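You operate a simulated robot arm through the tools that you are given. There is no shell and no other tool. Be economical: measure what you need, move in short steps, check, and stop when the job is done.

Carry out the task below with a simulated robot arm. There is one attempt and no reset: what you move stays moved.

## Task
Take the yellow tub and leave it on the blue plastic sheet. Take the socket spanner from the top of the cleaning cupboard and leave it on the note pad there. Take the grey rag on the top of the filter cabinet and put it away on the top of the steel cabinet by the railing. Take the sieve from the top of the filter cabinet and leave it on the shelf under the pipe table. Shut the out-end steel drawer. Shut the table drawer. Put the paper bag that says "flour" from the top of the side cabinet on the bench of the pipe rack and the paper bag labelled "semolina" on the top of the steel cabinet by the railing. Pull the door of the steel cabinet by the railing open. The order is free. Set down upright: yellow tub, socket spanner, paper bag.

The check looks at the end state, three seconds after you hand in, the way a careful person would. Anything else that was tipped, shoved, dropped, spilled or broken makes it a failure. Flat cloth is picked up by pressing the open fingertips on it (5 to 10 N) and closing them slowly along it; thin cloth reads only 2 to 8 mm in the jaws.

## Robot
A 5-joint arm with a fingered hand on a trunk, on a base that drives. Base frame: it is fixed to the floor where the robot stands at the start and does not move with it; the origin is under the middle of the robot, x ahead of it, y to its left, z up; the surface under the hand at the start is at about z = 0.78. Units: m, rad, N and s.
With the tool pointing down near the work surface it reaches from about 0.28 to 0.58 m from the robot's upright axis, wherever it stands. Its first joint turns from -2.007 to 2.007 rad. Places, roughly: bench of the pipe rack [-2.6, 9.6, 0.9]; blue plastic sheet (27x20x1 cm) [-3, -2.1, 0.4]; door of the steel cabinet by the railing [-3.2, 3.8, 0.5]; grey rag (10x8x3 cm) [4.6, 2.3, 1.1]; note pad [-0.25, -2.25, 1]; out-end steel drawer [3.8, -2.9, 0.3]; paper bag [-0.75, 6, 1]; shelf under the pipe table (89x24 cm) [4.5, 1.38, 0.36]; sieve [4.75, 2, 1]; socket spanner [-0.5, -2.25, 1]; table drawer [-3.4, -0.5, 0.7]; top of the steel cabinet by the railing [-3.4, 3.5, 0.9]; yellow tub (7x12x9 cm) [0.5, 0.2, 0.8]. The tool tilts only in the upright plane through the base axis and itself; it spins freely about its own axis. Payload 2.9 kg.
Tool frame: the origin (TCP) lies between the finger pads and is the grasp point; the fingertips stand 0.022 m ahead of it; z points along the fingers, y is the line along which they close. Largest opening 0.124 m; the body of the gripper starts 0.06 m behind the TCP. The gripper is a hand of 3 fingers: y runs from the thumb to the fingers, the wrist lies at [0, 0, -0.218] in the tool frame, and closing takes about 1.5 s.
Orientation is told as [roll, pitch, yaw] about the base's x, y, z axes, in that order, counted from this pose: with the fingers straight down and closing along the base's y, the tool's x points along the base's -x, its y along +y and its z along -z.

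## Interface
- The arm moves only by the tool play_rows. Its argument "steps" is a list of rows, each a list of 2 entries, a list of its own where there are three numbers: the shift along the base's x, y, z in m, then the turn, a rotation vector about the base's x, y, z in rad. In form: [[[x, y, z], [ax, ay, az]], ...]. A call has 1 to 10 rows; each row shifts and turns the commanded pose from where the row before left it. "hand" is the finger opening in m, from 0 to 0.124, set as the call begins (left out, the last holds). Rows are played at 5 a second. More than 0.05 m and 0.15 rad between two rows, or a gripper value outside its range, and nothing of the call is played. A pose out of reach is approached as far as the arm can. The call stops where the force on the tool passes 40 N (or 10 N more than at its start, if that is more) or the arm is blocked; 0.2 s more then pass. The fingers move at their own pace (about 0.153 m/s each) and stop on an object; they squeeze with about 25 N. The grip force told is the motor's: it shows also when the fingers shut on nothing. Time passes only in rows, and 0.2 s behind the last, so rows that do not move let the fingers close. It gives the time, the measured TCP pose, the force on the tool (base axes), the opening and the grip force at its end, in the units of the frame above (readings bear some noise), with the torque about the TCP (base axes, N m) and any sound that the robot's microphone picked up, and new pictures: "views" is both (left out), scene, wrist or none.
- Cameras (640 x 400 px; columns grow to the right, rows downward): "scene" is now at [0.013, 0.1522, 1.5466]; the picture's right is [-0.01, -1.00, 0.00], its down [-0.85, 0.01, -0.53] and it looks along [0.53, -0.00, -0.85] (base axes); focal length 270 px, centre (320, 200). "wrist" rides on the gripper at [0.064, -0.037, -0.075] in the tool frame; the picture's right is [0.50, 0.87, 0.00], its down [-0.62, 0.36, -0.70] and it looks along [-0.61, 0.35, 0.71] (tool axes); focal length 230 px, centre (320, 200). There is no depth. A picture from a camera that has moved, and an enlarged one, comes with that camera's place and axes in the base frame and with its lens. The place of the scene camera against the robot may be out by one fixed shift of up to 0.025 m in any direction.
- lift_body(by): slides the trunk up (or, below 0, down) by that many m; the arm and the scene camera ride with it, the base frame stays. It gives what a move gives, with no picture.
- roll_base(legs): drives the robot by 1 to 6 legs, each [ahead, left, turn to the left] in m, m and rad, along the robot's own axes; the way and the turn of a leg run together, so that a leg with both is an arc; at most 1.5 m and 3.142 rad a leg. The arm and the cameras ride along, it lands a little off, and it stops where it bumps. It gives what a move gives, and a new picture of the scene camera.
- hand_shape(shape): the hand has 3 fingers and takes this shape, open, in about a second: jaw (thumb against the fingers, like two jaws); tri (thumb and two fingers); tip (a fingertip pinch); poke (one finger out to press); point (the index stretched); flat (the hand flat); cup (the hand cupped); fist (a fist). The gripper value then closes the fingers along that shape, each until it touches; the sizes above hold for jaw. It gives what a move gives, with no picture.
- aim_head(pan, tilt): turns the head with the scene camera to pan (to the left, within 2.705 rad either way) and tilt (down, from -0.506 to 1.204), counted from straight ahead of the robot. It gives what a move gives, and a new picture of the scene camera.
- enlarge(camera, box): a new picture of the part [left, top, right, bottom] of that camera's present view, enlarged. The clock stands still meanwhile.
- finish_job(): hands the job in; it is judged then, once.

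Work in short steps. Places have to be worked out from the pictures, the camera data and where the tool is seen: move nearer, look again, correct. Check each grasp and each placing, and mend what went wrong. You have 217 turns and 260 pictures in all, those below and enlarged ones among them. Open the gripper and draw the arm clear of the work before you hand the job in, unless the task says otherwise; then end with one line.

The tools are called by a JSON object that holds its "api" and its "payload". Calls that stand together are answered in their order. play_rows: Moves the arm, as the interface text tells. Its arguments: {"type":"object","properties":{"steps":{"type":"array"},"hand":{"type":"number"},"views":{"type":"string","enum":["both","scene","wrist","none"]}},"required":["steps"]} The other tools are called the same way: lift_body (by) slides the trunk up or down; hand_shape (shape) gives the hand a shape; roll_base (legs) drives the base; aim_head (pan, tilt) turns the head that bears the scene camera; enlarge (camera, box) takes an enlarged picture of a part of a camera's view; finish_job () hands the job in.

At the start:

```text
time_s: 0.0
ee_pos: [0.3881, 0.1008, 0.9868]
ee_rot: [0.001, 0.0, 0.0]
contact_force: [-0.3, 0.5, -0.5]
torque: [0.0, 0.03, -0.03]
grip_width: 0.1241
grasp_force: 0.0
shape: jaw
trunk travel left (down, up): [-0.675, 0.315]
robot x, y, heading: [-0.0015, -0.0011, 0.002]
head pan, tilt: [-0.007, 1.016]
```

scene: 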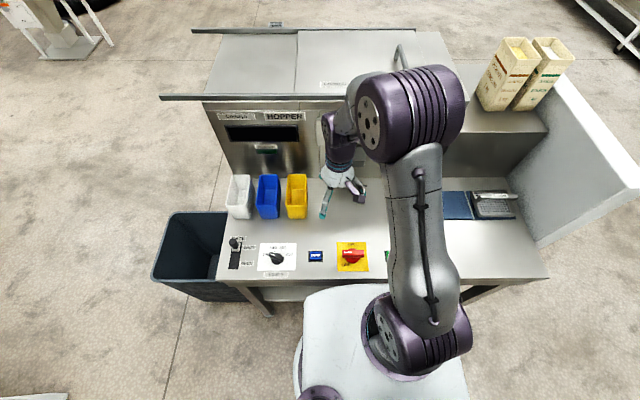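
wrist: 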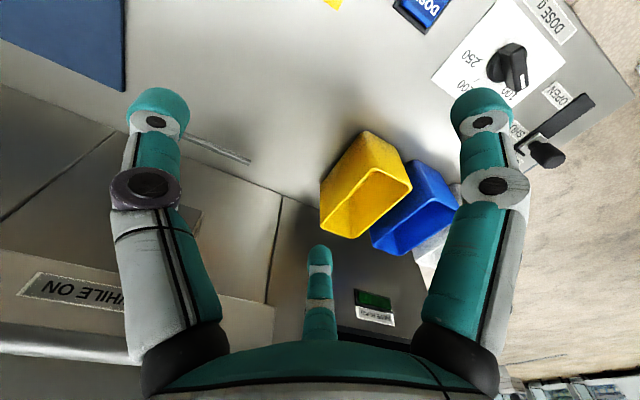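

I'll first look closely at the tub to find its place and turn.

{"api": "enlarge", "payload": {"camera": "scene", "box": [200, 140, 400, 265]}}

```text
3.20 times, centred on (300, 202) of scene
camera zoom: at [0.013, 0.1522, 1.5466], right [-0.01, -1.0, 0.0], down [-0.85, 0.01, -0.53], along [0.53, 0.0, -0.85], focal length 865 px, centre (384, 192)
```

zoom: 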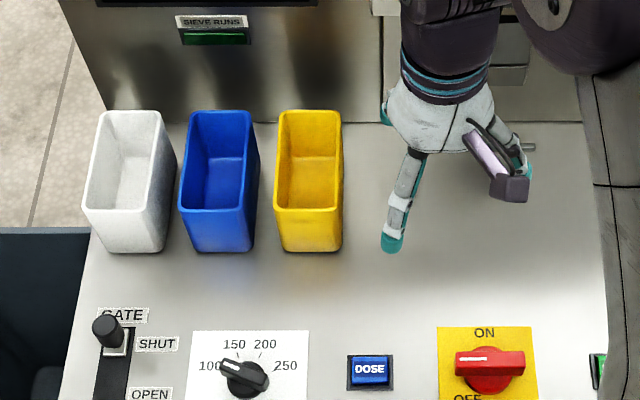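

The tub's middle appears to be near (0.473, 0.222) with its long side along x and the rim at about z 0.87. I move above it, keeping height, and look through the wrist camera.

{"api": "play_rows", "payload": {"steps": [[[0.02, 0.04, 0], [0, 0, 0]], [[0.03, 0.04, 0], [0, 0, 0]], [[0.03, 0.035, 0], [0, 0, 0]], [[0, 0, 0], [0, 0, 0]]], "hand": 0.124}}

```text
time_s: 1.0
ee_pos: [0.4685, 0.2149, 0.9878]
ee_rot: [-0.001, 0.0, 0.0]
contact_force: [-0.2, 0.0, 0.2]
torque: [0.02, -0.02, -0.04]
grip_width: 0.1238
grasp_force: 0.1
shape: jaw
trunk travel left (down, up): [-0.675, 0.315]
robot x, y, heading: [0.0024, -0.0021, -0.004]
head pan, tilt: [-0.007, 1.016]
camera scene: at [0.0122, 0.1515, 1.5467], right [-0.01, -1.0, 0.0], down [-0.85, 0.01, -0.53], along [0.53, 0.0, -0.85], focal length 270 px, centre (320, 200)
camera wrist: at [0.4046, 0.1765, 1.0629], right [-0.5, 0.87, 0.0], down [0.62, 0.36, 0.7], along [0.61, 0.35, -0.71], focal length 230 px, centre (320, 200)
```

scene: 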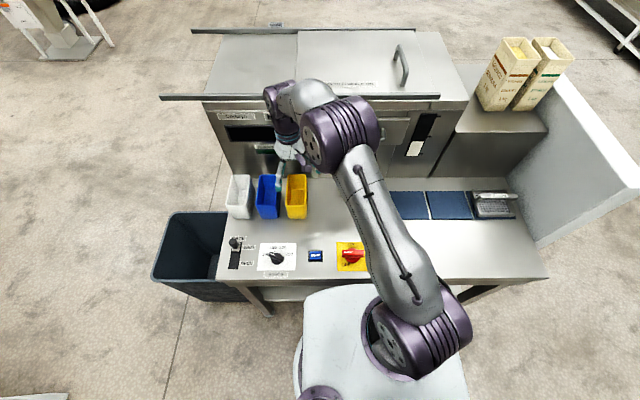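
wrist: 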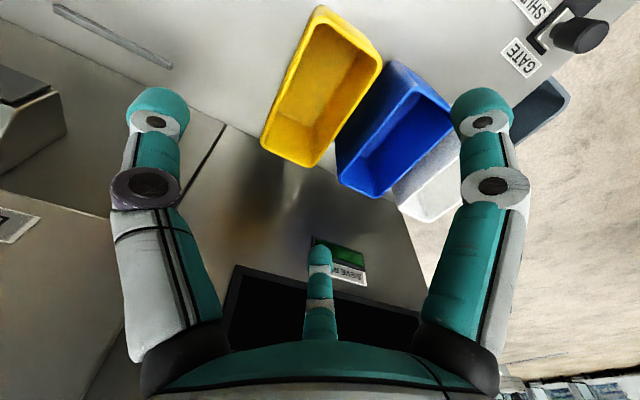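

I check the gap between the yellow and the blue tub more closely.

{"api": "enlarge", "payload": {"camera": "wrist", "box": [240, 0, 480, 220]}}

```text
1.82 times, centred on (360, 110) of wrist
camera zoom: at [0.4046, 0.1765, 1.0629], right [-0.5, 0.87, 0.0], down [0.62, 0.36, 0.7], along [0.61, 0.35, -0.71], focal length 418 px, centre (247, 364)
```

zoom: 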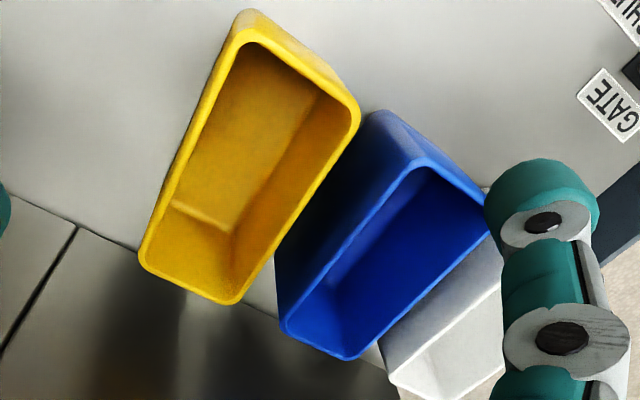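

Yellow rim spans y 0.183–0.2425, blue starts at 0.272: a 3 cm gap. I narrow the hand to 0.085 and go down halfway first.

{"api": "play_rows", "payload": {"steps": [[[0.0095, -0.003, 0], [0, 0, 0]], [[0, 0, -0.03], [0, 0, 0]], [[0, 0, -0.03], [0, 0, 0]], [[0, 0, -0.02], [0, 0, 0]], [[0, 0, 0], [0, 0, 0]]], "hand": 0.085, "views": "wrist"}}

```text
time_s: 2.2
ee_pos: [0.4773, 0.2131, 0.9082]
ee_rot: [0.001, 0.001, -0.001]
contact_force: [0.1, 0.1, -0.1]
torque: [0.01, -0.02, -0.01]
grip_width: 0.0853
grasp_force: 0.0
shape: jaw
trunk travel left (down, up): [-0.675, 0.315]
robot x, y, heading: [0.0012, -0.0009, -0.003]
head pan, tilt: [-0.007, 1.016]
camera wrist: at [0.4138, 0.1745, 0.9827], right [-0.5, 0.87, 0.0], down [0.62, 0.36, 0.7], along [0.61, 0.35, -0.71], focal length 230 px, centre (320, 200)
```

wrist: 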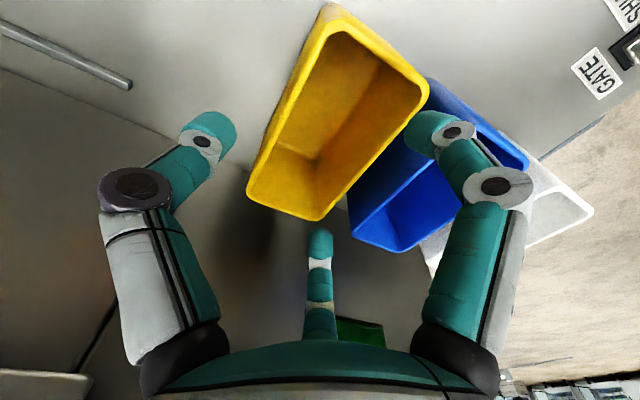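

The three fingers in fact sit at 120° around the tool axis (thumb at −y, fingers at ±30° on the +y side), so the grasp centre must be shifted to +y. I set the opening to 0.105 and centre at y≈0.226, then look again.

{"api": "play_rows", "payload": {"steps": [[[0.001, 0.0127, 0], [0, 0, 0]], [[0, 0, 0], [0, 0, 0]]], "hand": 0.105, "views": "wrist"}}

{"api": "enlarge", "payload": {"camera": "wrist", "box": [120, 0, 520, 250]}}

```text
time_s: 2.8
ee_pos: [0.479, 0.2263, 0.9069]
ee_rot: [0.0, -0.001, 0.001]
contact_force: [0.8, -0.1, -0.1]
torque: [-0.02, 0.0, -0.03]
grip_width: 0.1048
grasp_force: 0.0
shape: jaw
trunk travel left (down, up): [-0.675, 0.315]
robot x, y, heading: [0.0004, 0.0007, -0.004]
head pan, tilt: [-0.007, 1.016]
camera wrist: at [0.4152, 0.1874, 0.9826], right [-0.5, 0.87, 0.0], down [0.62, 0.36, 0.7], along [0.61, 0.35, -0.71], focal length 230 px, centre (320, 200)
```

wrist: 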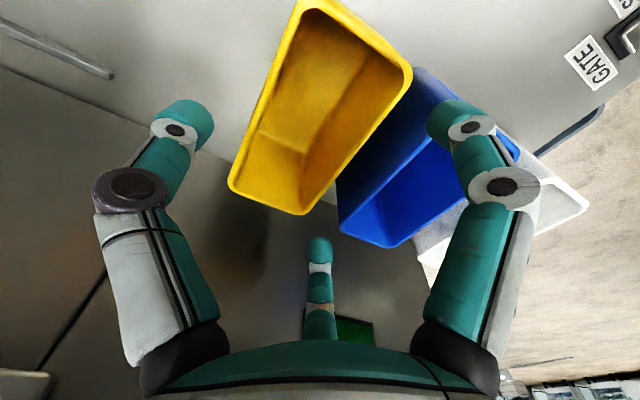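

```text
1.60 times, centred on (320, 125) of wrist
camera zoom: at [0.4152, 0.1874, 0.9826], right [-0.5, 0.87, 0.0], down [0.62, 0.36, 0.7], along [0.61, 0.35, -0.71], focal length 368 px, centre (320, 320)
```

zoom: 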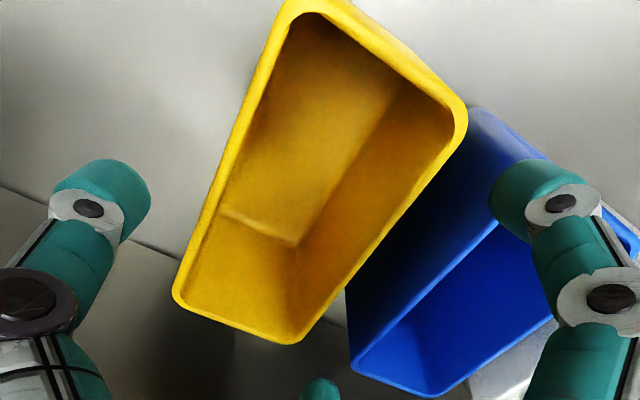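

Gap runs y 0.2415–0.272; fingertip centres are at about 0.2617, so I shift −0.004 and descend the first 3 cm, then check.

{"api": "play_rows", "payload": {"steps": [[[-0.001, -0.004, 0], [0, 0, 0]], [[0, 0, -0.01], [0, 0, 0]], [[0, 0, -0.01], [0, 0, 0]], [[0, 0, -0.01], [0, 0, 0]]], "views": "wrist"}}

```text
time_s: 3.8
ee_pos: [0.478, 0.2223, 0.8776]
ee_rot: [0.0, -0.001, 0.002]
contact_force: [0.3, -0.6, 0.1]
torque: [0.0, 0.0, 0.02]
grip_width: 0.105
grasp_force: 0.0
shape: jaw
trunk travel left (down, up): [-0.675, 0.315]
robot x, y, heading: [-0.0022, -0.0018, 0.002]
head pan, tilt: [-0.007, 1.016]
camera wrist: at [0.4142, 0.1837, 0.9523], right [-0.5, 0.87, 0.0], down [0.62, 0.36, 0.7], along [0.61, 0.35, -0.71], focal length 230 px, centre (320, 200)
```

wrist: 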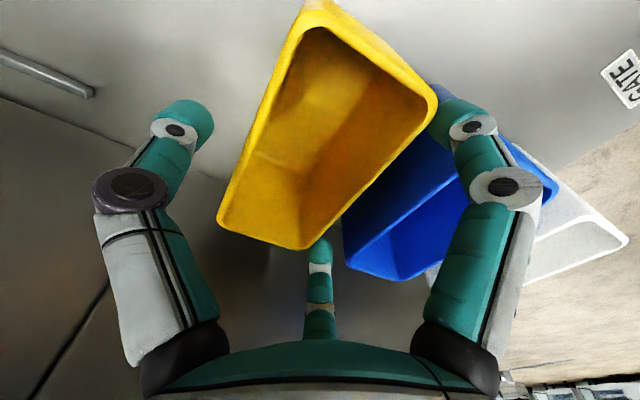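

No contact and the fingers are entering the gap. I go down 4 cm more and close.

{"api": "play_rows", "payload": {"steps": [[[0, 0, -0.01], [0, 0, 0]], [[0, 0, -0.01], [0, 0, 0]], [[0, 0, -0.01], [0, 0, 0]], [[0, 0, -0.007], [0, 0, 0]]], "views": "none"}}

{"api": "play_rows", "payload": {"steps": [[[0, 0, 0], [0, 0, 0]], [[0, 0, 0], [0, 0, 0]], [[0, 0, 0], [0, 0, 0]], [[0, 0, 0], [0, 0, 0]], [[0, 0, 0], [0, 0, 0]], [[0, 0, 0], [0, 0, 0]], [[0, 0, 0], [0, 0, 0]], [[0, 0, 0], [0, 0, 0]]], "hand": 0.03}}

```text
time_s: 4.8
ee_pos: [0.4768, 0.2231, 0.8388]
ee_rot: [0.0, 0.0, 0.0]
contact_force: [-0.3, 0.4, 0.2]
torque: [0.0, 0.0, 0.02]
grip_width: 0.1049
grasp_force: 0.0
shape: jaw
trunk travel left (down, up): [-0.675, 0.315]
robot x, y, heading: [-0.0055, 0.0025, 0.004]
head pan, tilt: [-0.007, 1.016]
```

```text
time_s: 6.6
ee_pos: [0.4778, 0.2232, 0.8397]
ee_rot: [-0.001, 0.001, 0.001]
contact_force: [0.4, 0.1, -0.4]
torque: [-0.02, -0.01, -0.02]
grip_width: 0.0704
grasp_force: 25.2
shape: jaw
trunk travel left (down, up): [-0.675, 0.315]
robot x, y, heading: [0.0036, -0.0001, -0.0]
head pan, tilt: [-0.007, 1.016]
camera scene: at [0.0132, 0.1523, 1.5466], right [-0.01, -1.0, 0.0], down [-0.85, 0.01, -0.53], along [0.53, 0.0, -0.85], focal length 270 px, centre (320, 200)
camera wrist: at [0.4135, 0.1842, 0.9151], right [-0.5, 0.87, 0.0], down [0.62, 0.36, 0.7], along [0.61, 0.35, -0.71], focal length 230 px, centre (320, 200)
```

scene: 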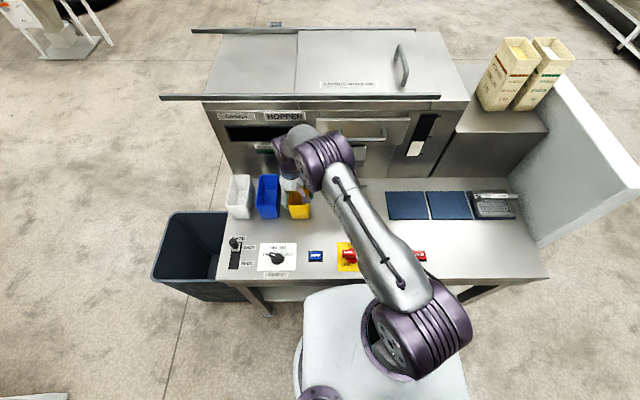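
wrist: 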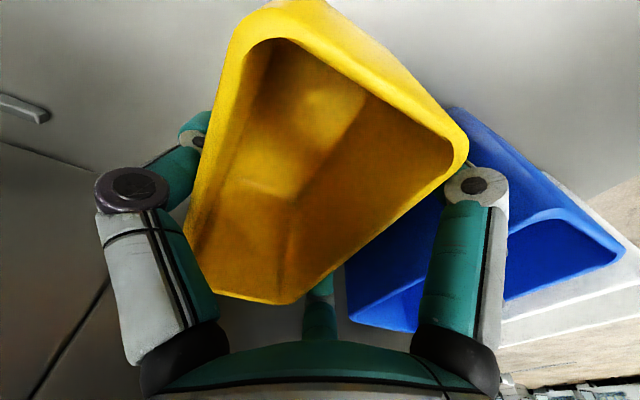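

Grip is solid (0.070, 25 N) and blue is untouched. I lift straight up.

{"api": "play_rows", "payload": {"steps": [[[0, 0, 0.03], [0, 0, 0]], [[0, 0, 0.04], [0, 0, 0]], [[0, 0, 0.05], [0, 0, 0]], [[0, 0, 0.04], [0, 0, 0]], [[-0.05, 0, 0.0], [0, 0, 0]], [[-0.05, -0.04, 0.0], [0, 0, 0]], [[-0.04, -0.04, 0.0], [0, 0, 0]]]}}

{"api": "aim_head", "payload": {"pan": 2.5, "tilt": 0.3}}

{"api": "aim_head", "payload": {"pan": -2.5, "tilt": 0.3}}

{"api": "aim_head", "payload": {"pan": -1.2, "tilt": 0.3}}

{"api": "aim_head", "payload": {"pan": 1.2, "tilt": 0.3}}

{"api": "aim_head", "payload": {"pan": 0, "tilt": 0.3}}

```text
refused: row 6 steps farther than a row can; nothing moved
```

```text
time_s: 8.9
ee_pos: [0.4777, 0.2229, 0.841]
ee_rot: [0.0, 0.0, 0.002]
contact_force: [-0.9, -0.5, 0.1]
torque: [0.02, 0.02, 0.0]
grip_width: 0.0704
grasp_force: 24.9
shape: jaw
trunk travel left (down, up): [-0.675, 0.315]
robot x, y, heading: [0.0011, 0.0022, 0.003]
head pan, tilt: [2.499, 0.3]
camera scene: at [-0.1302, 0.2088, 1.6072], right [0.6, 0.8, 0.0], down [0.24, -0.18, -0.96], along [-0.76, 0.57, -0.3], focal length 270 px, centre (320, 200)
```

scene: 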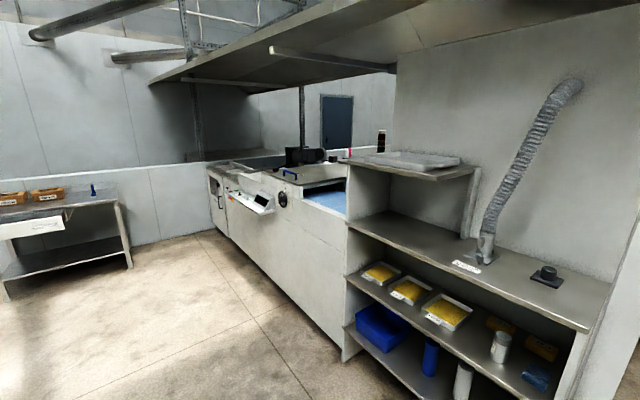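

```text
time_s: 12.8
ee_pos: [0.4779, 0.2228, 0.8392]
ee_rot: [0.0, 0.001, 0.001]
contact_force: [0.7, -0.4, -0.1]
torque: [0.01, 0.0, 0.0]
grip_width: 0.0704
grasp_force: 24.8
shape: jaw
trunk travel left (down, up): [-0.675, 0.315]
robot x, y, heading: [-0.0008, -0.0002, 0.002]
head pan, tilt: [-2.499, 0.3]
camera scene: at [-0.1302, 0.0969, 1.6072], right [-0.6, 0.8, 0.0], down [0.24, 0.18, -0.96], along [-0.76, -0.57, -0.3], focal length 270 px, centre (320, 200)
```

scene: 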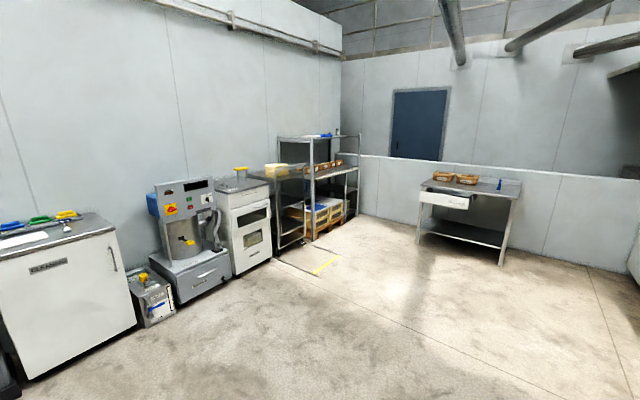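

```text
time_s: 14.3
ee_pos: [0.4783, 0.2232, 0.8394]
ee_rot: [0.0, 0.0, -0.002]
contact_force: [0.3, -0.9, 0.1]
torque: [0.02, -0.03, 0.04]
grip_width: 0.0702
grasp_force: 24.7
shape: jaw
trunk travel left (down, up): [-0.675, 0.315]
robot x, y, heading: [-0.0011, -0.0006, -0.004]
head pan, tilt: [-1.201, 0.3]
camera scene: at [-0.0218, 0.0657, 1.6072], right [-0.93, -0.36, 0.0], down [-0.11, 0.28, -0.96], along [0.34, -0.89, -0.3], focal length 270 px, centre (320, 200)
```

scene: 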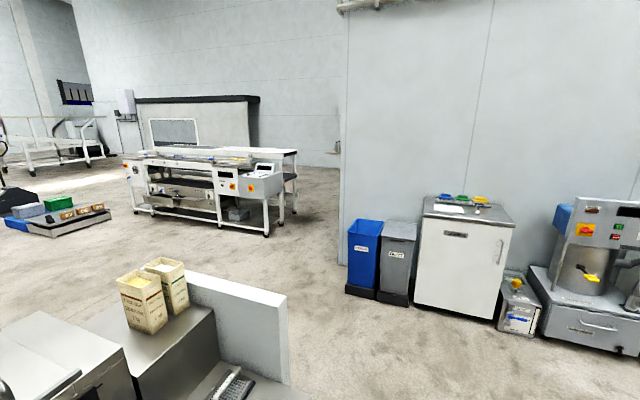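

```text
time_s: 16.5
ee_pos: [0.4763, 0.2229, 0.8394]
ee_rot: [0.002, 0.0, -0.001]
contact_force: [-0.6, 0.2, 0.7]
torque: [0.02, -0.01, -0.02]
grip_width: 0.0703
grasp_force: 24.4
shape: jaw
trunk travel left (down, up): [-0.675, 0.315]
robot x, y, heading: [-0.0026, -0.0008, 0.002]
head pan, tilt: [1.201, 0.3]
camera scene: at [-0.0216, 0.2399, 1.6072], right [0.93, -0.36, 0.0], down [-0.11, -0.28, -0.96], along [0.35, 0.89, -0.3], focal length 270 px, centre (320, 200)
```

scene: 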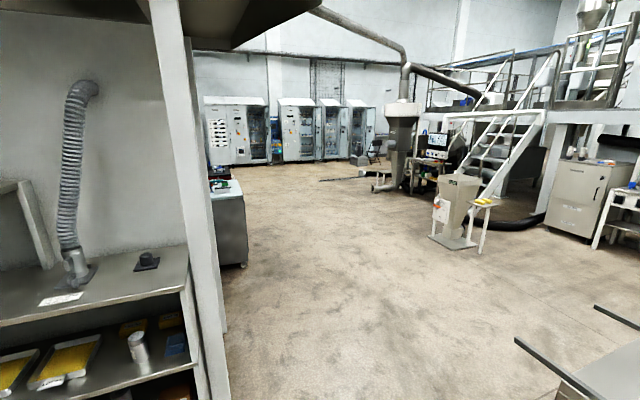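

```text
time_s: 17.9
ee_pos: [0.4772, 0.2226, 0.8381]
ee_rot: [0.001, 0.003, -0.001]
contact_force: [-0.4, -0.6, 0.8]
torque: [-0.03, 0.0, 0.01]
grip_width: 0.0703
grasp_force: 25.4
shape: jaw
trunk travel left (down, up): [-0.675, 0.315]
robot x, y, heading: [-0.0015, 0.0015, 0.0]
head pan, tilt: [0.0, 0.3]
camera scene: at [0.0379, 0.1529, 1.6072], right [0.0, -1.0, 0.0], down [-0.3, 0.0, -0.96], along [0.96, 0.0, -0.3], focal length 270 px, centre (320, 200)
```

scene: 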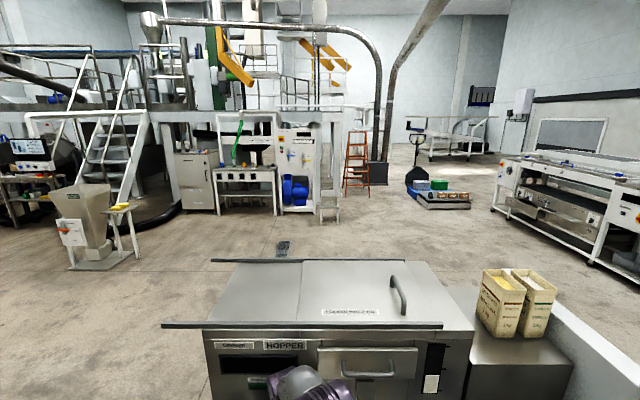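

The overview is useful. Now I lift the tub (smaller rows) and draw it in toward me.

{"api": "play_rows", "payload": {"steps": [[[0, 0, 0.03], [0, 0, 0]], [[0, 0, 0.04], [0, 0, 0]], [[0, 0, 0.045], [0, 0, 0]], [[0, 0, 0.045], [0, 0, 0]], [[-0.04, 0, 0.0], [0, 0, 0]], [[-0.03, -0.03, 0.0], [0, 0, 0]], [[-0.03, -0.03, 0.0], [0, 0, 0]]]}}

```text
time_s: 19.5
ee_pos: [0.3734, 0.1615, 0.9999]
ee_rot: [0.003, -0.002, 0.001]
contact_force: [-0.6, -0.1, -0.4]
torque: [0.07, 0.01, 0.02]
grip_width: 0.0694
grasp_force: 24.5
shape: jaw
trunk travel left (down, up): [-0.675, 0.315]
robot x, y, heading: [0.0012, 0.001, 0.0]
head pan, tilt: [0.0, 0.3]
camera scene: at [0.0362, 0.152, 1.6073], right [0.0, -1.0, 0.0], down [-0.29, 0.0, -0.96], along [0.96, 0.0, -0.29], focal length 270 px, centre (320, 200)
camera wrist: at [0.3103, 0.1234, 1.0752], right [-0.5, 0.87, 0.0], down [0.62, 0.36, 0.7], along [0.61, 0.35, -0.71], focal length 230 px, centre (320, 200)
```

scene: 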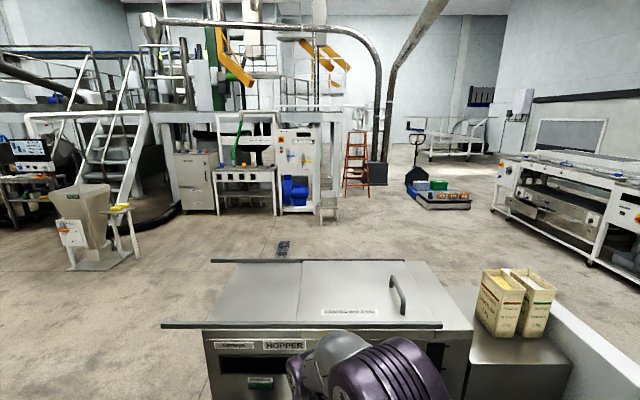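
wrist: 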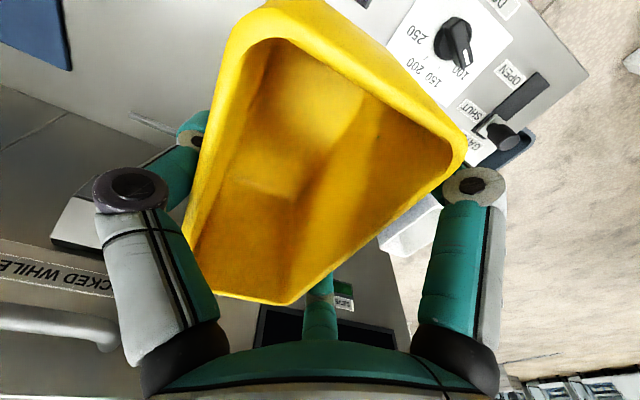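

Now I back out from the machine, turn toward the sheet corner (heading about −2.36) and look.

{"api": "roll_base", "payload": {"legs": [[-0.9, 0, 0], [0, 0, -2.356], [0.9, 0, 0]]}}

```text
time_s: 34.2
ee_pos: [-1.7116, -1.0116, 0.9986]
ee_rot: [0.001, 0.001, -2.361]
contact_force: [-0.7, -0.3, -0.7]
torque: [-0.02, -0.01, -0.01]
grip_width: 0.0693
grasp_force: 24.6
shape: jaw
trunk travel left (down, up): [-0.675, 0.315]
robot x, y, heading: [-1.5568, -0.6313, -2.362]
head pan, tilt: [0.0, 0.3]
camera scene: at [-1.4753, -0.7511, 1.6072], right [-0.7, 0.71, 0.0], down [0.21, 0.21, -0.96], along [-0.68, -0.67, -0.3], focal length 270 px, centre (320, 200)
```

scene: 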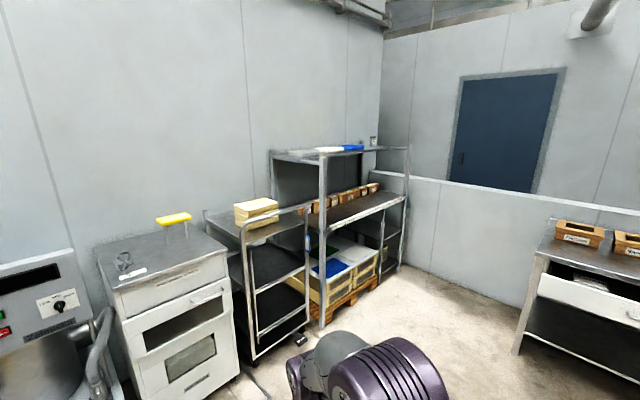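

{"api": "enlarge", "payload": {"camera": "scene", "box": [200, 130, 420, 340]}}

```text
1.90 times, centred on (310, 235) of scene
camera zoom: at [-1.4753, -0.7511, 1.6072], right [-0.7, 0.71, 0.0], down [0.21, 0.21, -0.96], along [-0.68, -0.67, -0.3], focal length 515 px, centre (339, 133)
```

zoom: 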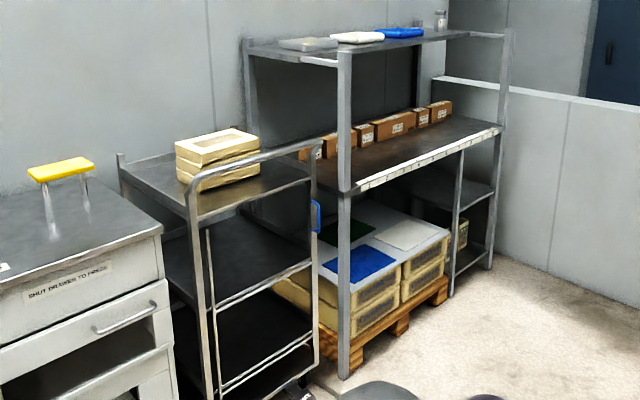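

The sheet lies on crates under the rack shelf (shelf ~z 0.83, crate top ~0.4), sheet spanning about x −3.06..−2.79, y −2.17..−1.96. I drive in front of it, facing −y, and look again.

{"api": "roll_base", "payload": {"legs": [[0.74, -0.227, 0], [0.74, -0.227, 0.79]]}}

{"api": "lift_body", "payload": {"by": -0.3}}

{"api": "aim_head", "payload": {"pan": -0.15, "tilt": 0.6}}

```text
time_s: 42.2
ee_pos: [-2.5574, -1.9269, 0.9973]
ee_rot: [-0.012, 0.017, -1.575]
contact_force: [-2.2, 12.5, -4.7]
torque: [-0.84, -0.13, -0.12]
grip_width: 0.0692
grasp_force: 25.4
shape: jaw
trunk travel left (down, up): [-0.675, 0.315]
robot x, y, heading: [-2.7164, -1.5568, -1.575]
head pan, tilt: [0.0, 0.3]
stopped in leg 2: the force on the tool passed its limit at 44 N (the readings are from after the stop); the commanded pose is now the measured one
camera scene: at [-2.5667, -1.5798, 1.6074], right [-1.0, 0.0, 0.0], down [0.0, 0.29, -0.96], along [0.0, -0.96, -0.29], focal length 270 px, centre (320, 200)
```

scene: 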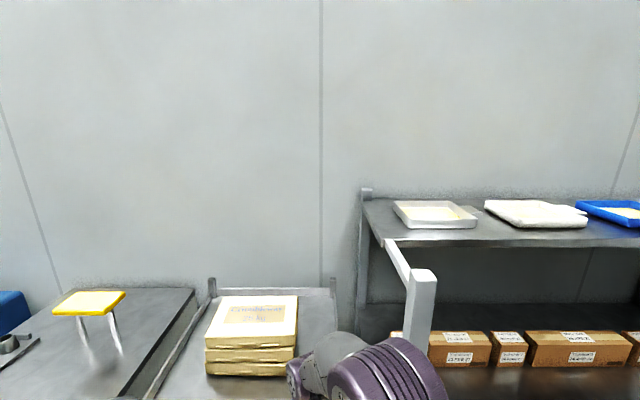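

```text
time_s: 42.9
ee_pos: [-2.5564, -1.9311, 0.9745]
ee_rot: [-0.003, 0.002, -1.576]
contact_force: [-2.1, 3.9, 6.8]
torque: [-0.68, -0.24, -0.04]
grip_width: 0.0691
grasp_force: 25.3
shape: jaw
trunk travel left (down, up): [-0.648, 0.342]
robot x, y, heading: [-2.7125, -1.5559, -1.575]
head pan, tilt: [0.0, 0.3]
stopped: the force on the tool passed its limit at 54 N (the readings are from after the stop); the commanded pose is now the measured one
```

```text
time_s: 43.7
ee_pos: [-2.5555, -1.9312, 0.9733]
ee_rot: [0.001, 0.002, -1.576]
contact_force: [-1.3, 2.4, 14.4]
torque: [-0.67, -0.14, 0.01]
grip_width: 0.0689
grasp_force: 24.8
shape: jaw
trunk travel left (down, up): [-0.648, 0.342]
robot x, y, heading: [-2.7119, -1.5578, -1.575]
head pan, tilt: [-0.15, 0.6]
camera scene: at [-2.5805, -1.5755, 1.5535], right [-0.99, 0.15, 0.0], down [0.09, 0.56, -0.83], along [-0.13, -0.82, -0.56], focal length 270 px, centre (320, 200)
```

scene: 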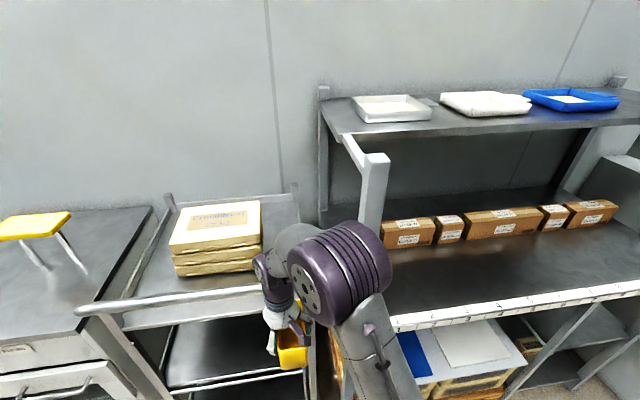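

The arc swung me too far forward: the tub touches the trolley's handle. I raise the tub off it first, then back up.

{"api": "play_rows", "payload": {"steps": [[[0, 0, 0.02], [0, 0, 0]], [[0, 0, 0.03], [0, 0, 0]], [[0, 0.03, 0.03], [0, 0, 0]]]}}

```text
time_s: 44.2
ee_pos: [-2.5552, -1.9269, 0.996]
ee_rot: [-0.011, 0.021, -1.575]
contact_force: [1.6, 8.0, -3.4]
torque: [-0.56, 0.12, 0.02]
grip_width: 0.0689
grasp_force: 24.5
shape: jaw
trunk travel left (down, up): [-0.648, 0.342]
robot x, y, heading: [-2.715, -1.5554, -1.574]
head pan, tilt: [-0.15, 0.6]
stopped in row 2: the force on the tool passed its limit at 57 N (the readings are from after the stop); the commanded pose is now the measured one
camera scene: at [-2.5791, -1.5763, 1.5531], right [-0.99, 0.15, 0.0], down [0.09, 0.56, -0.83], along [-0.13, -0.82, -0.56], focal length 270 px, centre (320, 200)
camera wrist: at [-2.5915, -1.8656, 1.0723], right [0.87, 0.5, 0.0], down [0.36, -0.63, 0.68], along [0.34, -0.59, -0.73], focal length 230 px, centre (320, 200)
```

scene: 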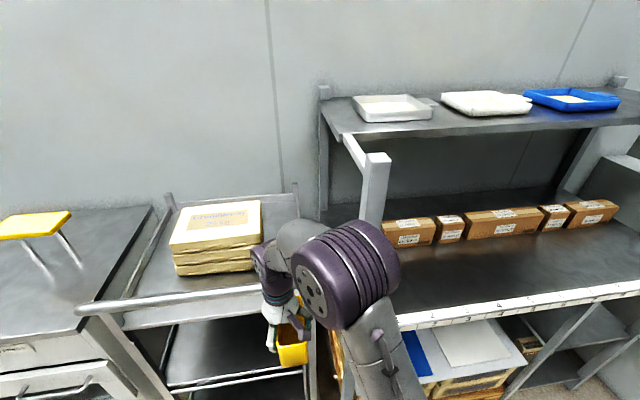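
wrist: 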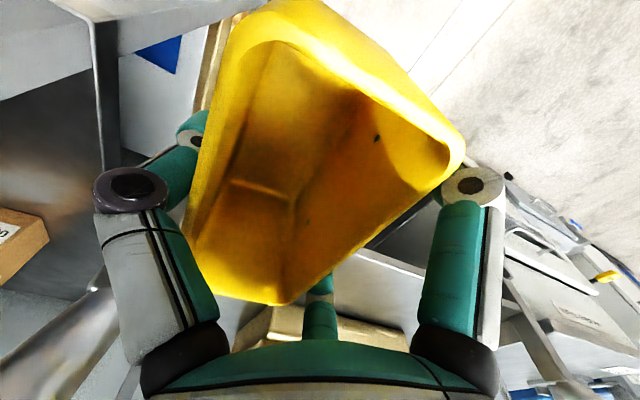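

Something blocks upward motion (likely the handle above a finger). I go down slightly and draw straight back toward the robot.

{"api": "play_rows", "payload": {"steps": [[[0, 0, -0.008], [0, 0, 0]], [[0, 0.015, 0], [0, 0, 0]], [[0, 0.02, 0], [0, 0, 0]], [[0, 0.02, 0], [0, 0, 0]]]}}

```text
time_s: 45.2
ee_pos: [-2.5548, -1.8721, 0.9889]
ee_rot: [-0.013, 0.017, -1.574]
contact_force: [-0.2, -0.3, -0.3]
torque: [0.01, -0.02, -0.02]
grip_width: 0.0689
grasp_force: 24.5
shape: jaw
trunk travel left (down, up): [-0.648, 0.342]
robot x, y, heading: [-2.7112, -1.5593, -1.575]
head pan, tilt: [-0.15, 0.6]
camera scene: at [-2.5795, -1.5769, 1.5532], right [-0.99, 0.15, 0.0], down [0.09, 0.56, -0.83], along [-0.13, -0.82, -0.56], focal length 270 px, centre (320, 200)
camera wrist: at [-2.5915, -1.8105, 1.0648], right [0.87, 0.5, 0.0], down [0.36, -0.63, 0.69], along [0.34, -0.6, -0.73], focal length 230 px, centre (320, 200)
```

scene: 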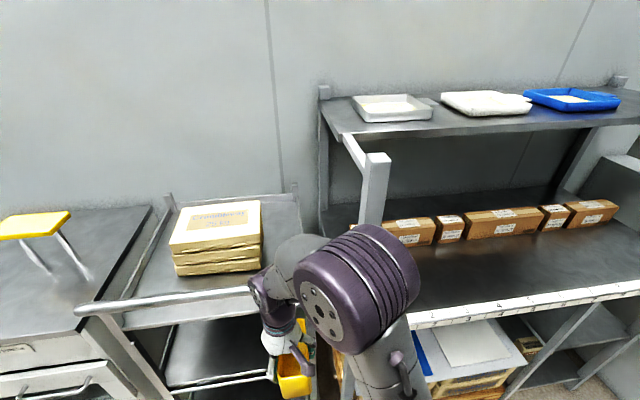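
wrist: 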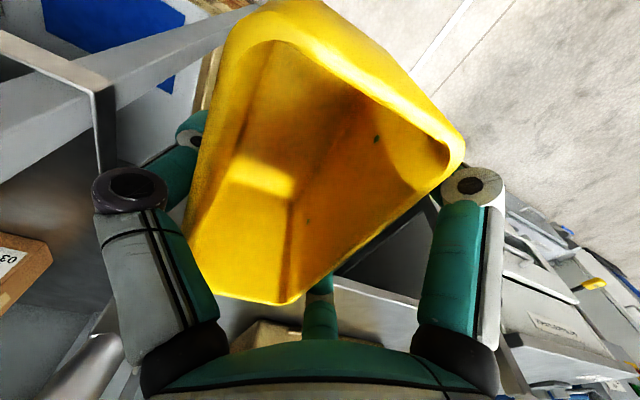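

Free again, and the trolley looks unmoved. I back up and shift right to stand in front of the sheet.

{"api": "roll_base", "payload": {"legs": [[-0.35, 0, 0], [0, -0.21, 0]]}}

{"api": "lift_body", "payload": {"by": -0.5}}

{"api": "aim_head", "payload": {"pan": 0, "tilt": 0.6}}

```text
time_s: 48.7
ee_pos: [-2.766, -1.525, 0.9878]
ee_rot: [-0.01, 0.02, -1.578]
contact_force: [0.3, -0.1, 0.3]
torque: [0.03, 0.0, 0.0]
grip_width: 0.0686
grasp_force: 25.0
shape: jaw
trunk travel left (down, up): [-0.648, 0.342]
robot x, y, heading: [-2.929, -1.2086, -1.575]
head pan, tilt: [-0.15, 0.6]
camera scene: at [-2.7902, -1.2296, 1.5532], right [-0.99, 0.15, 0.0], down [0.09, 0.56, -0.82], along [-0.13, -0.82, -0.57], focal length 270 px, centre (320, 200)
```

scene: 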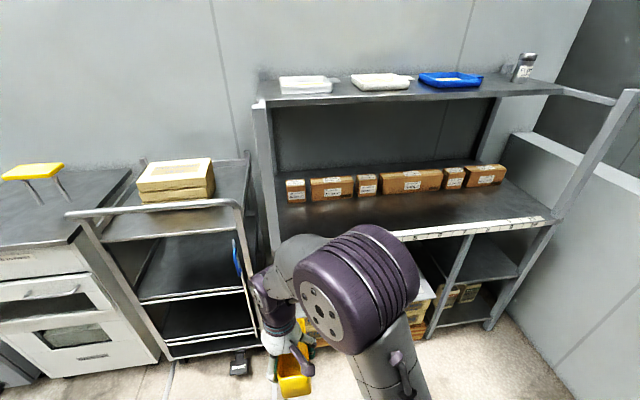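

```text
refused: -0.5 is not a number from -0.4 to 0.4
```

```text
time_s: 49.4
ee_pos: [-2.766, -1.5248, 0.9881]
ee_rot: [-0.012, 0.018, -1.577]
contact_force: [0.2, 0.6, -0.8]
torque: [0.0, 0.02, 0.02]
grip_width: 0.0686
grasp_force: 25.0
shape: jaw
trunk travel left (down, up): [-0.648, 0.342]
robot x, y, heading: [-2.9239, -1.2113, -1.576]
head pan, tilt: [0.0, 0.6]
camera scene: at [-2.7758, -1.2306, 1.5531], right [-1.0, 0.01, 0.0], down [0.0, 0.56, -0.83], along [0.0, -0.83, -0.56], focal length 270 px, centre (320, 200)
```

scene: 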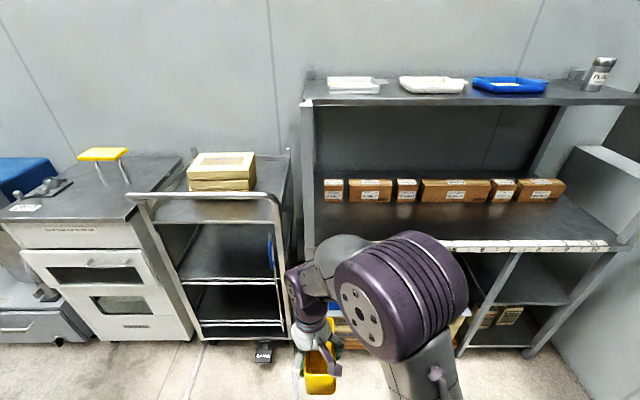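

I lower the trunk by 0.4 and also 0.2 more, with the area below me clear, to look under the shelf.

{"api": "lift_body", "payload": {"by": -0.4}}

{"api": "aim_head", "payload": {"pan": -0.1, "tilt": 0.5}}

```text
time_s: 53.2
ee_pos: [-2.7655, -1.5247, 0.5861]
ee_rot: [-0.012, 0.02, -1.576]
contact_force: [0.3, 1.2, 0.3]
torque: [-0.03, -0.04, 0.0]
grip_width: 0.0686
grasp_force: 25.3
shape: jaw
trunk travel left (down, up): [-0.248, 0.742]
robot x, y, heading: [-2.9237, -1.2093, -1.576]
head pan, tilt: [0.0, 0.6]
```

```text
time_s: 53.9
ee_pos: [-2.7651, -1.5243, 0.5877]
ee_rot: [-0.01, 0.019, -1.575]
contact_force: [0.0, -0.6, -0.5]
torque: [0.02, -0.01, 0.0]
grip_width: 0.0687
grasp_force: 25.2
shape: jaw
trunk travel left (down, up): [-0.248, 0.742]
robot x, y, heading: [-2.926, -1.2067, -1.578]
head pan, tilt: [-0.099, 0.499]
camera scene: at [-2.785, -1.2327, 1.1622], right [-0.99, 0.1, 0.0], down [0.05, 0.48, -0.88], along [-0.09, -0.87, -0.48], focal length 270 px, centre (320, 200)
```

scene: 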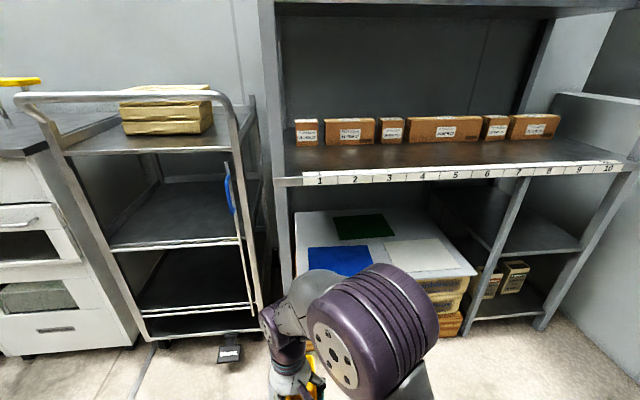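

Good view of the sheet. I enlarge it for exact corners and the shelf edge.

{"api": "enlarge", "payload": {"camera": "scene", "box": [260, 150, 500, 300]}}

```text
2.67 times, centred on (380, 225) of scene
camera zoom: at [-2.785, -1.2327, 1.1622], right [-0.99, 0.1, 0.0], down [0.05, 0.48, -0.88], along [-0.09, -0.87, -0.48], focal length 721 px, centre (160, 133)
```

zoom: 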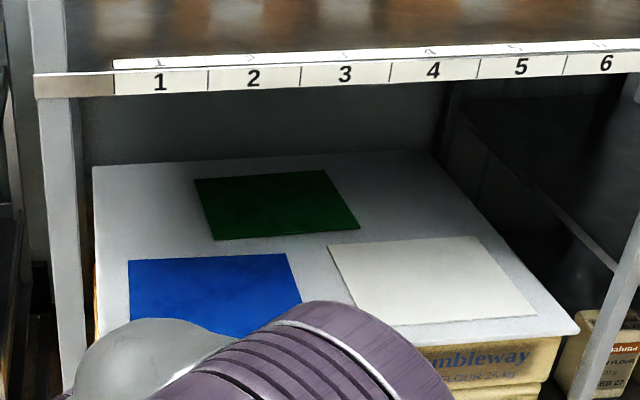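

The sheet's top is at about z 0.385, far edge y ≈ −2.19. I lower the trunk nearly fully, then raise the arm a bit and spin the tub so its long side runs along the shelf front.

{"api": "lift_body", "payload": {"by": -0.24}}

{"api": "play_rows", "payload": {"steps": [[[0, 0, 0.04], [0, 0, -0.15]], [[0, 0, 0.04], [0, 0, -0.15]], [[0, 0, 0.03], [0, 0, -0.15]], [[-0.03, 0, 0.02], [0, 0, -0.15]], [[-0.03, 0, 0], [0, 0, -0.15]], [[-0.03, 0, 0], [0, 0, -0.15]], [[-0.03, 0, 0], [0, 0, -0.15]], [[-0.03, 0, 0], [0, 0, -0.15]], [[-0.02, 0, 0], [0, 0, -0.15]], [[0, 0, 0], [0, 0, -0.15]]]}}

```text
time_s: 56.4
ee_pos: [-2.7648, -1.5244, 0.3471]
ee_rot: [-0.012, 0.019, -1.577]
contact_force: [0.0, 0.2, -0.6]
torque: [0.01, -0.05, -0.03]
grip_width: 0.0685
grasp_force: 25.3
shape: jaw
trunk travel left (down, up): [-0.008, 0.982]
robot x, y, heading: [-2.9237, -1.2081, -1.576]
head pan, tilt: [-0.099, 0.499]
```

```text
time_s: 58.6
ee_pos: [-2.9378, -1.5228, 0.4763]
ee_rot: [-0.012, 0.001, -3.077]
contact_force: [0.3, 0.4, -1.6]
torque: [0.01, 0.01, -0.02]
grip_width: 0.0673
grasp_force: 24.9
shape: jaw
trunk travel left (down, up): [-0.008, 0.982]
robot x, y, heading: [-2.9243, -1.2091, -1.574]
head pan, tilt: [-0.099, 0.499]
camera scene: at [-2.7852, -1.2326, 0.9222], right [-0.99, 0.1, 0.0], down [0.05, 0.48, -0.88], along [-0.09, -0.87, -0.48], focal length 270 px, centre (320, 200)
camera wrist: at [-2.8756, -1.4844, 0.5522], right [0.56, -0.83, -0.01], down [-0.59, -0.41, 0.7], along [-0.58, -0.38, -0.72], focal length 230 px, centre (320, 200)
```

scene: 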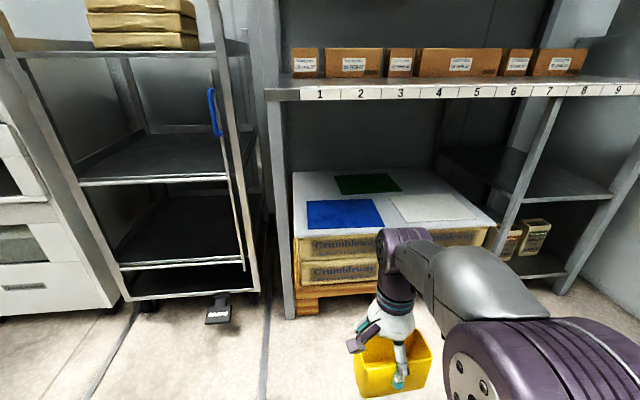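
wrist: 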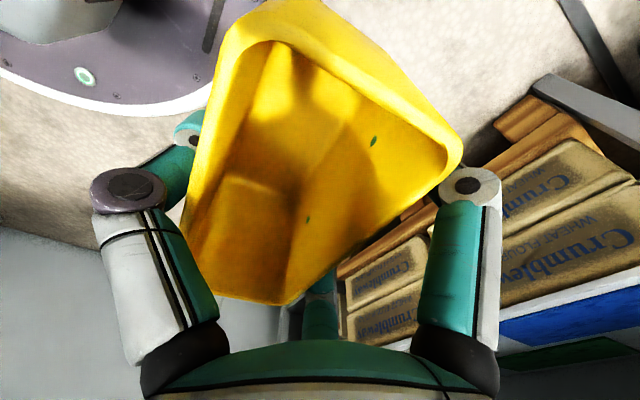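

The sheet measures x −3.09..−2.82, y −2.195..−2.01, z ≈ 0.38, and the elbow is nicely low. I finish the spin and drive 0.33 ahead.

{"api": "play_rows", "payload": {"steps": [[[-0.015, 0, 0.005], [0, 0, -0.065]]], "views": "none"}}

{"api": "roll_base", "payload": {"legs": [[0.33, 0, 0]]}}

```text
time_s: 59.0
ee_pos: [-2.9513, -1.5223, 0.4803]
ee_rot: [-0.013, 0.001, -3.139]
contact_force: [0.8, 0.0, -0.3]
torque: [0.01, -0.02, -0.01]
grip_width: 0.0671
grasp_force: 24.8
shape: jaw
trunk travel left (down, up): [-0.008, 0.982]
robot x, y, heading: [-2.9283, -1.2077, -1.58]
head pan, tilt: [-0.099, 0.499]
```

```text
time_s: 61.2
ee_pos: [-2.9541, -1.8534, 0.48]
ee_rot: [-0.013, 0.002, -3.139]
contact_force: [0.7, -0.3, -0.9]
torque: [0.0, 0.0, -0.01]
grip_width: 0.0669
grasp_force: 24.6
shape: jaw
trunk travel left (down, up): [-0.008, 0.982]
robot x, y, heading: [-2.9258, -1.5417, -1.575]
head pan, tilt: [-0.099, 0.499]
camera scene: at [-2.7871, -1.5638, 0.9222], right [-0.99, 0.11, 0.0], down [0.05, 0.48, -0.88], along [-0.09, -0.87, -0.48], focal length 270 px, centre (320, 200)
```

scene: 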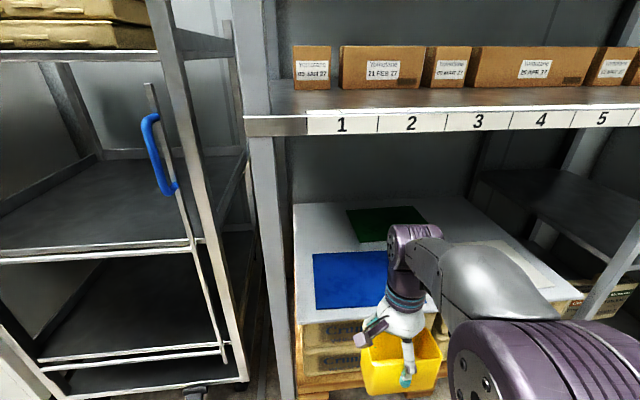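

Clear so far; the tub bottom is at ~0.42, above the sheet. I extend in under the shelf in small steps.

{"api": "play_rows", "payload": {"steps": [[[0, -0.04, 0.005], [0, 0, 0]], [[0, -0.04, 0], [0, 0, 0]], [[0, -0.04, 0], [0, 0, 0]], [[0, -0.04, 0], [0, 0, 0]], [[0, -0.03, 0], [0, 0, 0]]]}}

```text
time_s: 62.4
ee_pos: [-2.9541, -2.0421, 0.484]
ee_rot: [-0.017, 0.0, -3.141]
contact_force: [0.3, 0.0, -1.6]
torque: [-0.02, 0.0, 0.01]
grip_width: 0.0666
grasp_force: 25.1
shape: jaw
trunk travel left (down, up): [-0.008, 0.982]
robot x, y, heading: [-2.9251, -1.5403, -1.583]
head pan, tilt: [-0.099, 0.499]
camera scene: at [-2.7871, -1.5637, 0.9223], right [-0.99, 0.11, 0.0], down [0.05, 0.48, -0.88], along [-0.09, -0.87, -0.48], focal length 270 px, centre (320, 200)
camera wrist: at [-2.8896, -2.0081, 0.5608], right [0.5, -0.87, -0.01], down [-0.62, -0.37, 0.7], along [-0.61, -0.34, -0.72], focal length 230 px, centre (320, 200)
```

scene: 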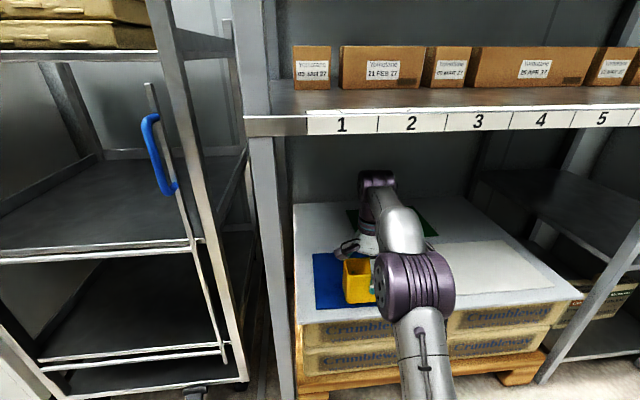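
wrist: 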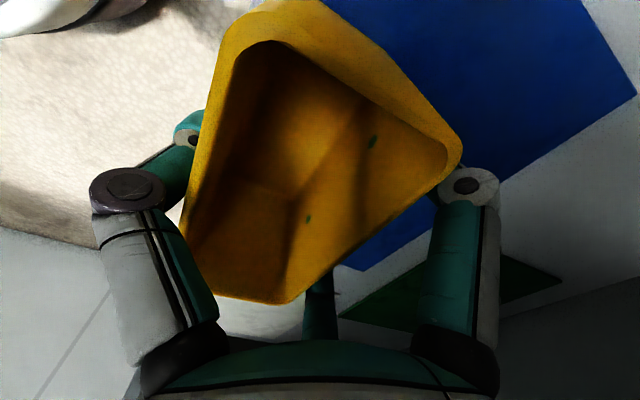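

The reach under the shelf is fine; the wrist view puts the sheet's far edge nearer −2.23. I go 6 cm deeper, then lower until contact.

{"api": "play_rows", "payload": {"steps": [[[0, -0.03, 0], [0, 0, 0]], [[0, -0.03, 0], [0, 0, 0]], [[0, 0, -0.01], [0, 0, 0]], [[0, 0, -0.01], [0, 0, 0]]]}}

```text
time_s: 63.4
ee_pos: [-2.9516, -2.0698, 0.463]
ee_rot: [0.009, 0.0, -3.14]
contact_force: [-1.3, 0.9, 29.3]
torque: [0.46, 0.01, -0.03]
grip_width: 0.0674
grasp_force: 24.8
shape: jaw
out of reach, approached as far as the arm can: row 1, 2
trunk travel left (down, up): [-0.008, 0.982]
robot x, y, heading: [-2.9253, -1.5433, -1.58]
head pan, tilt: [-0.099, 0.499]
stopped in row 4: the force on the tool passed its limit at 46 N (the readings are from after the stop); the commanded pose is now the measured one
camera scene: at [-2.787, -1.5612, 0.9227], right [-0.99, 0.11, 0.0], down [0.05, 0.47, -0.88], along [-0.09, -0.87, -0.48], focal length 270 px, centre (320, 200)
camera wrist: at [-2.8883, -2.0344, 0.5385], right [0.5, -0.87, 0.01], down [-0.62, -0.35, 0.7], along [-0.61, -0.36, -0.71], focal length 230 px, centre (320, 200)
```

scene: 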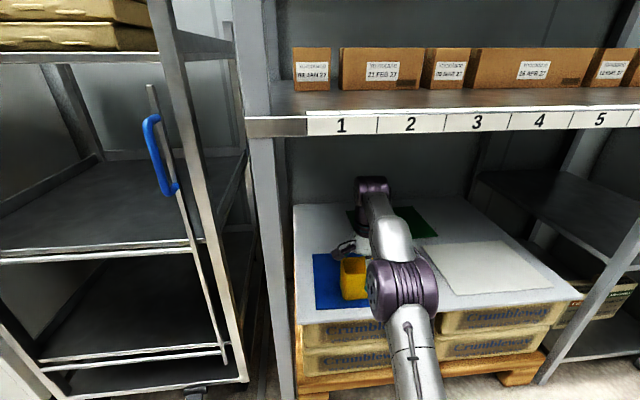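
wrist: 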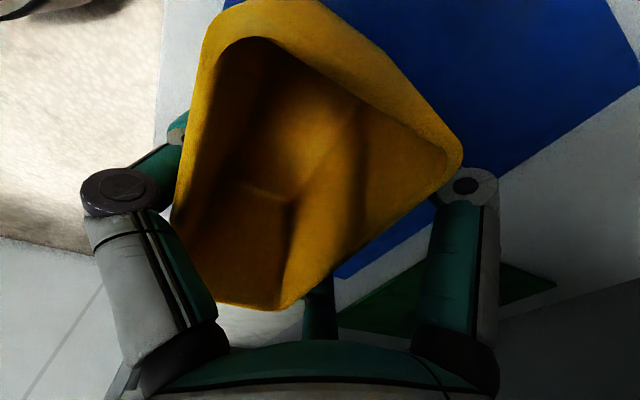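

Contact with the surface at TCP z≈0.463. I check the tub's footprint against the sheet before releasing.

{"api": "enlarge", "payload": {"camera": "scene", "box": [290, 220, 410, 330]}}

```text
3.64 times, centred on (350, 275) of scene
camera zoom: at [-2.787, -1.5612, 0.9227], right [-0.99, 0.11, 0.0], down [0.05, 0.47, -0.88], along [-0.09, -0.87, -0.48], focal length 983 px, centre (211, -73)
```

zoom: 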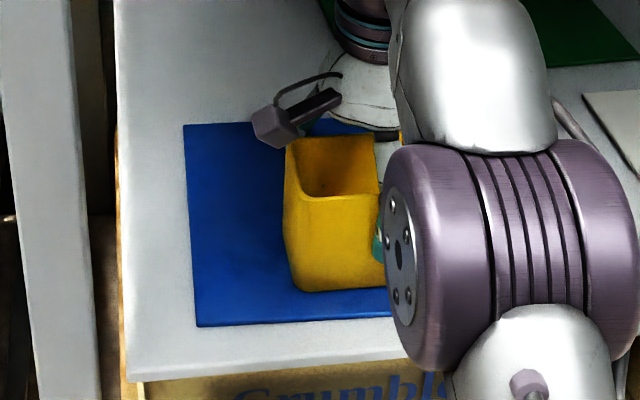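

The tub stands within the sheet with margin all around. I open the hand and look.

{"api": "play_rows", "payload": {"steps": [[[0, 0, 0], [0, 0, 0]], [[0, 0, 0], [0, 0, 0]], [[0, 0, 0], [0, 0, 0]], [[0, 0, 0], [0, 0, 0]]], "hand": 0.11}}

```text
time_s: 64.4
ee_pos: [-2.9529, -2.0716, 0.4585]
ee_rot: [-0.001, 0.0, -3.139]
contact_force: [0.4, -0.1, -0.7]
torque: [0.01, 0.03, 0.01]
grip_width: 0.1098
grasp_force: 0.1
shape: jaw
trunk travel left (down, up): [-0.008, 0.982]
robot x, y, heading: [-2.9254, -1.5406, -1.578]
head pan, tilt: [-0.099, 0.499]
camera scene: at [-2.7871, -1.564, 0.9222], right [-0.99, 0.11, 0.0], down [0.05, 0.48, -0.88], along [-0.09, -0.87, -0.48], focal length 270 px, centre (320, 200)
camera wrist: at [-2.8884, -2.0359, 0.5344], right [0.5, -0.87, 0.0], down [-0.62, -0.36, 0.7], along [-0.61, -0.35, -0.71], focal length 230 px, centre (320, 200)
```

scene: 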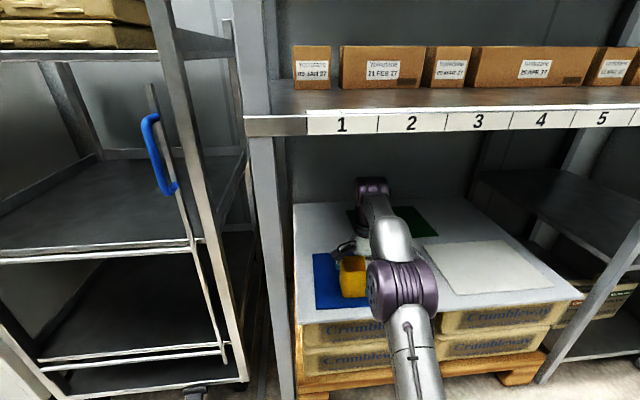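
wrist: 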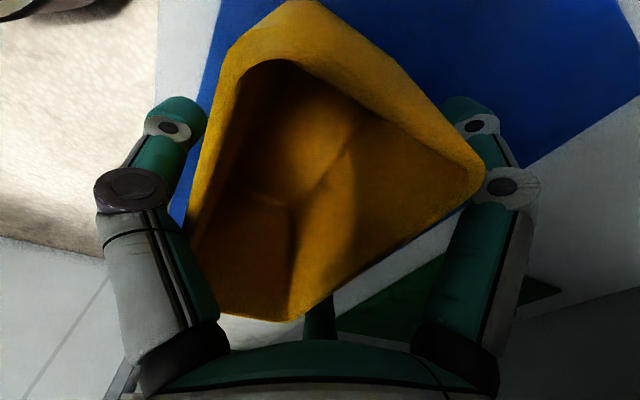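

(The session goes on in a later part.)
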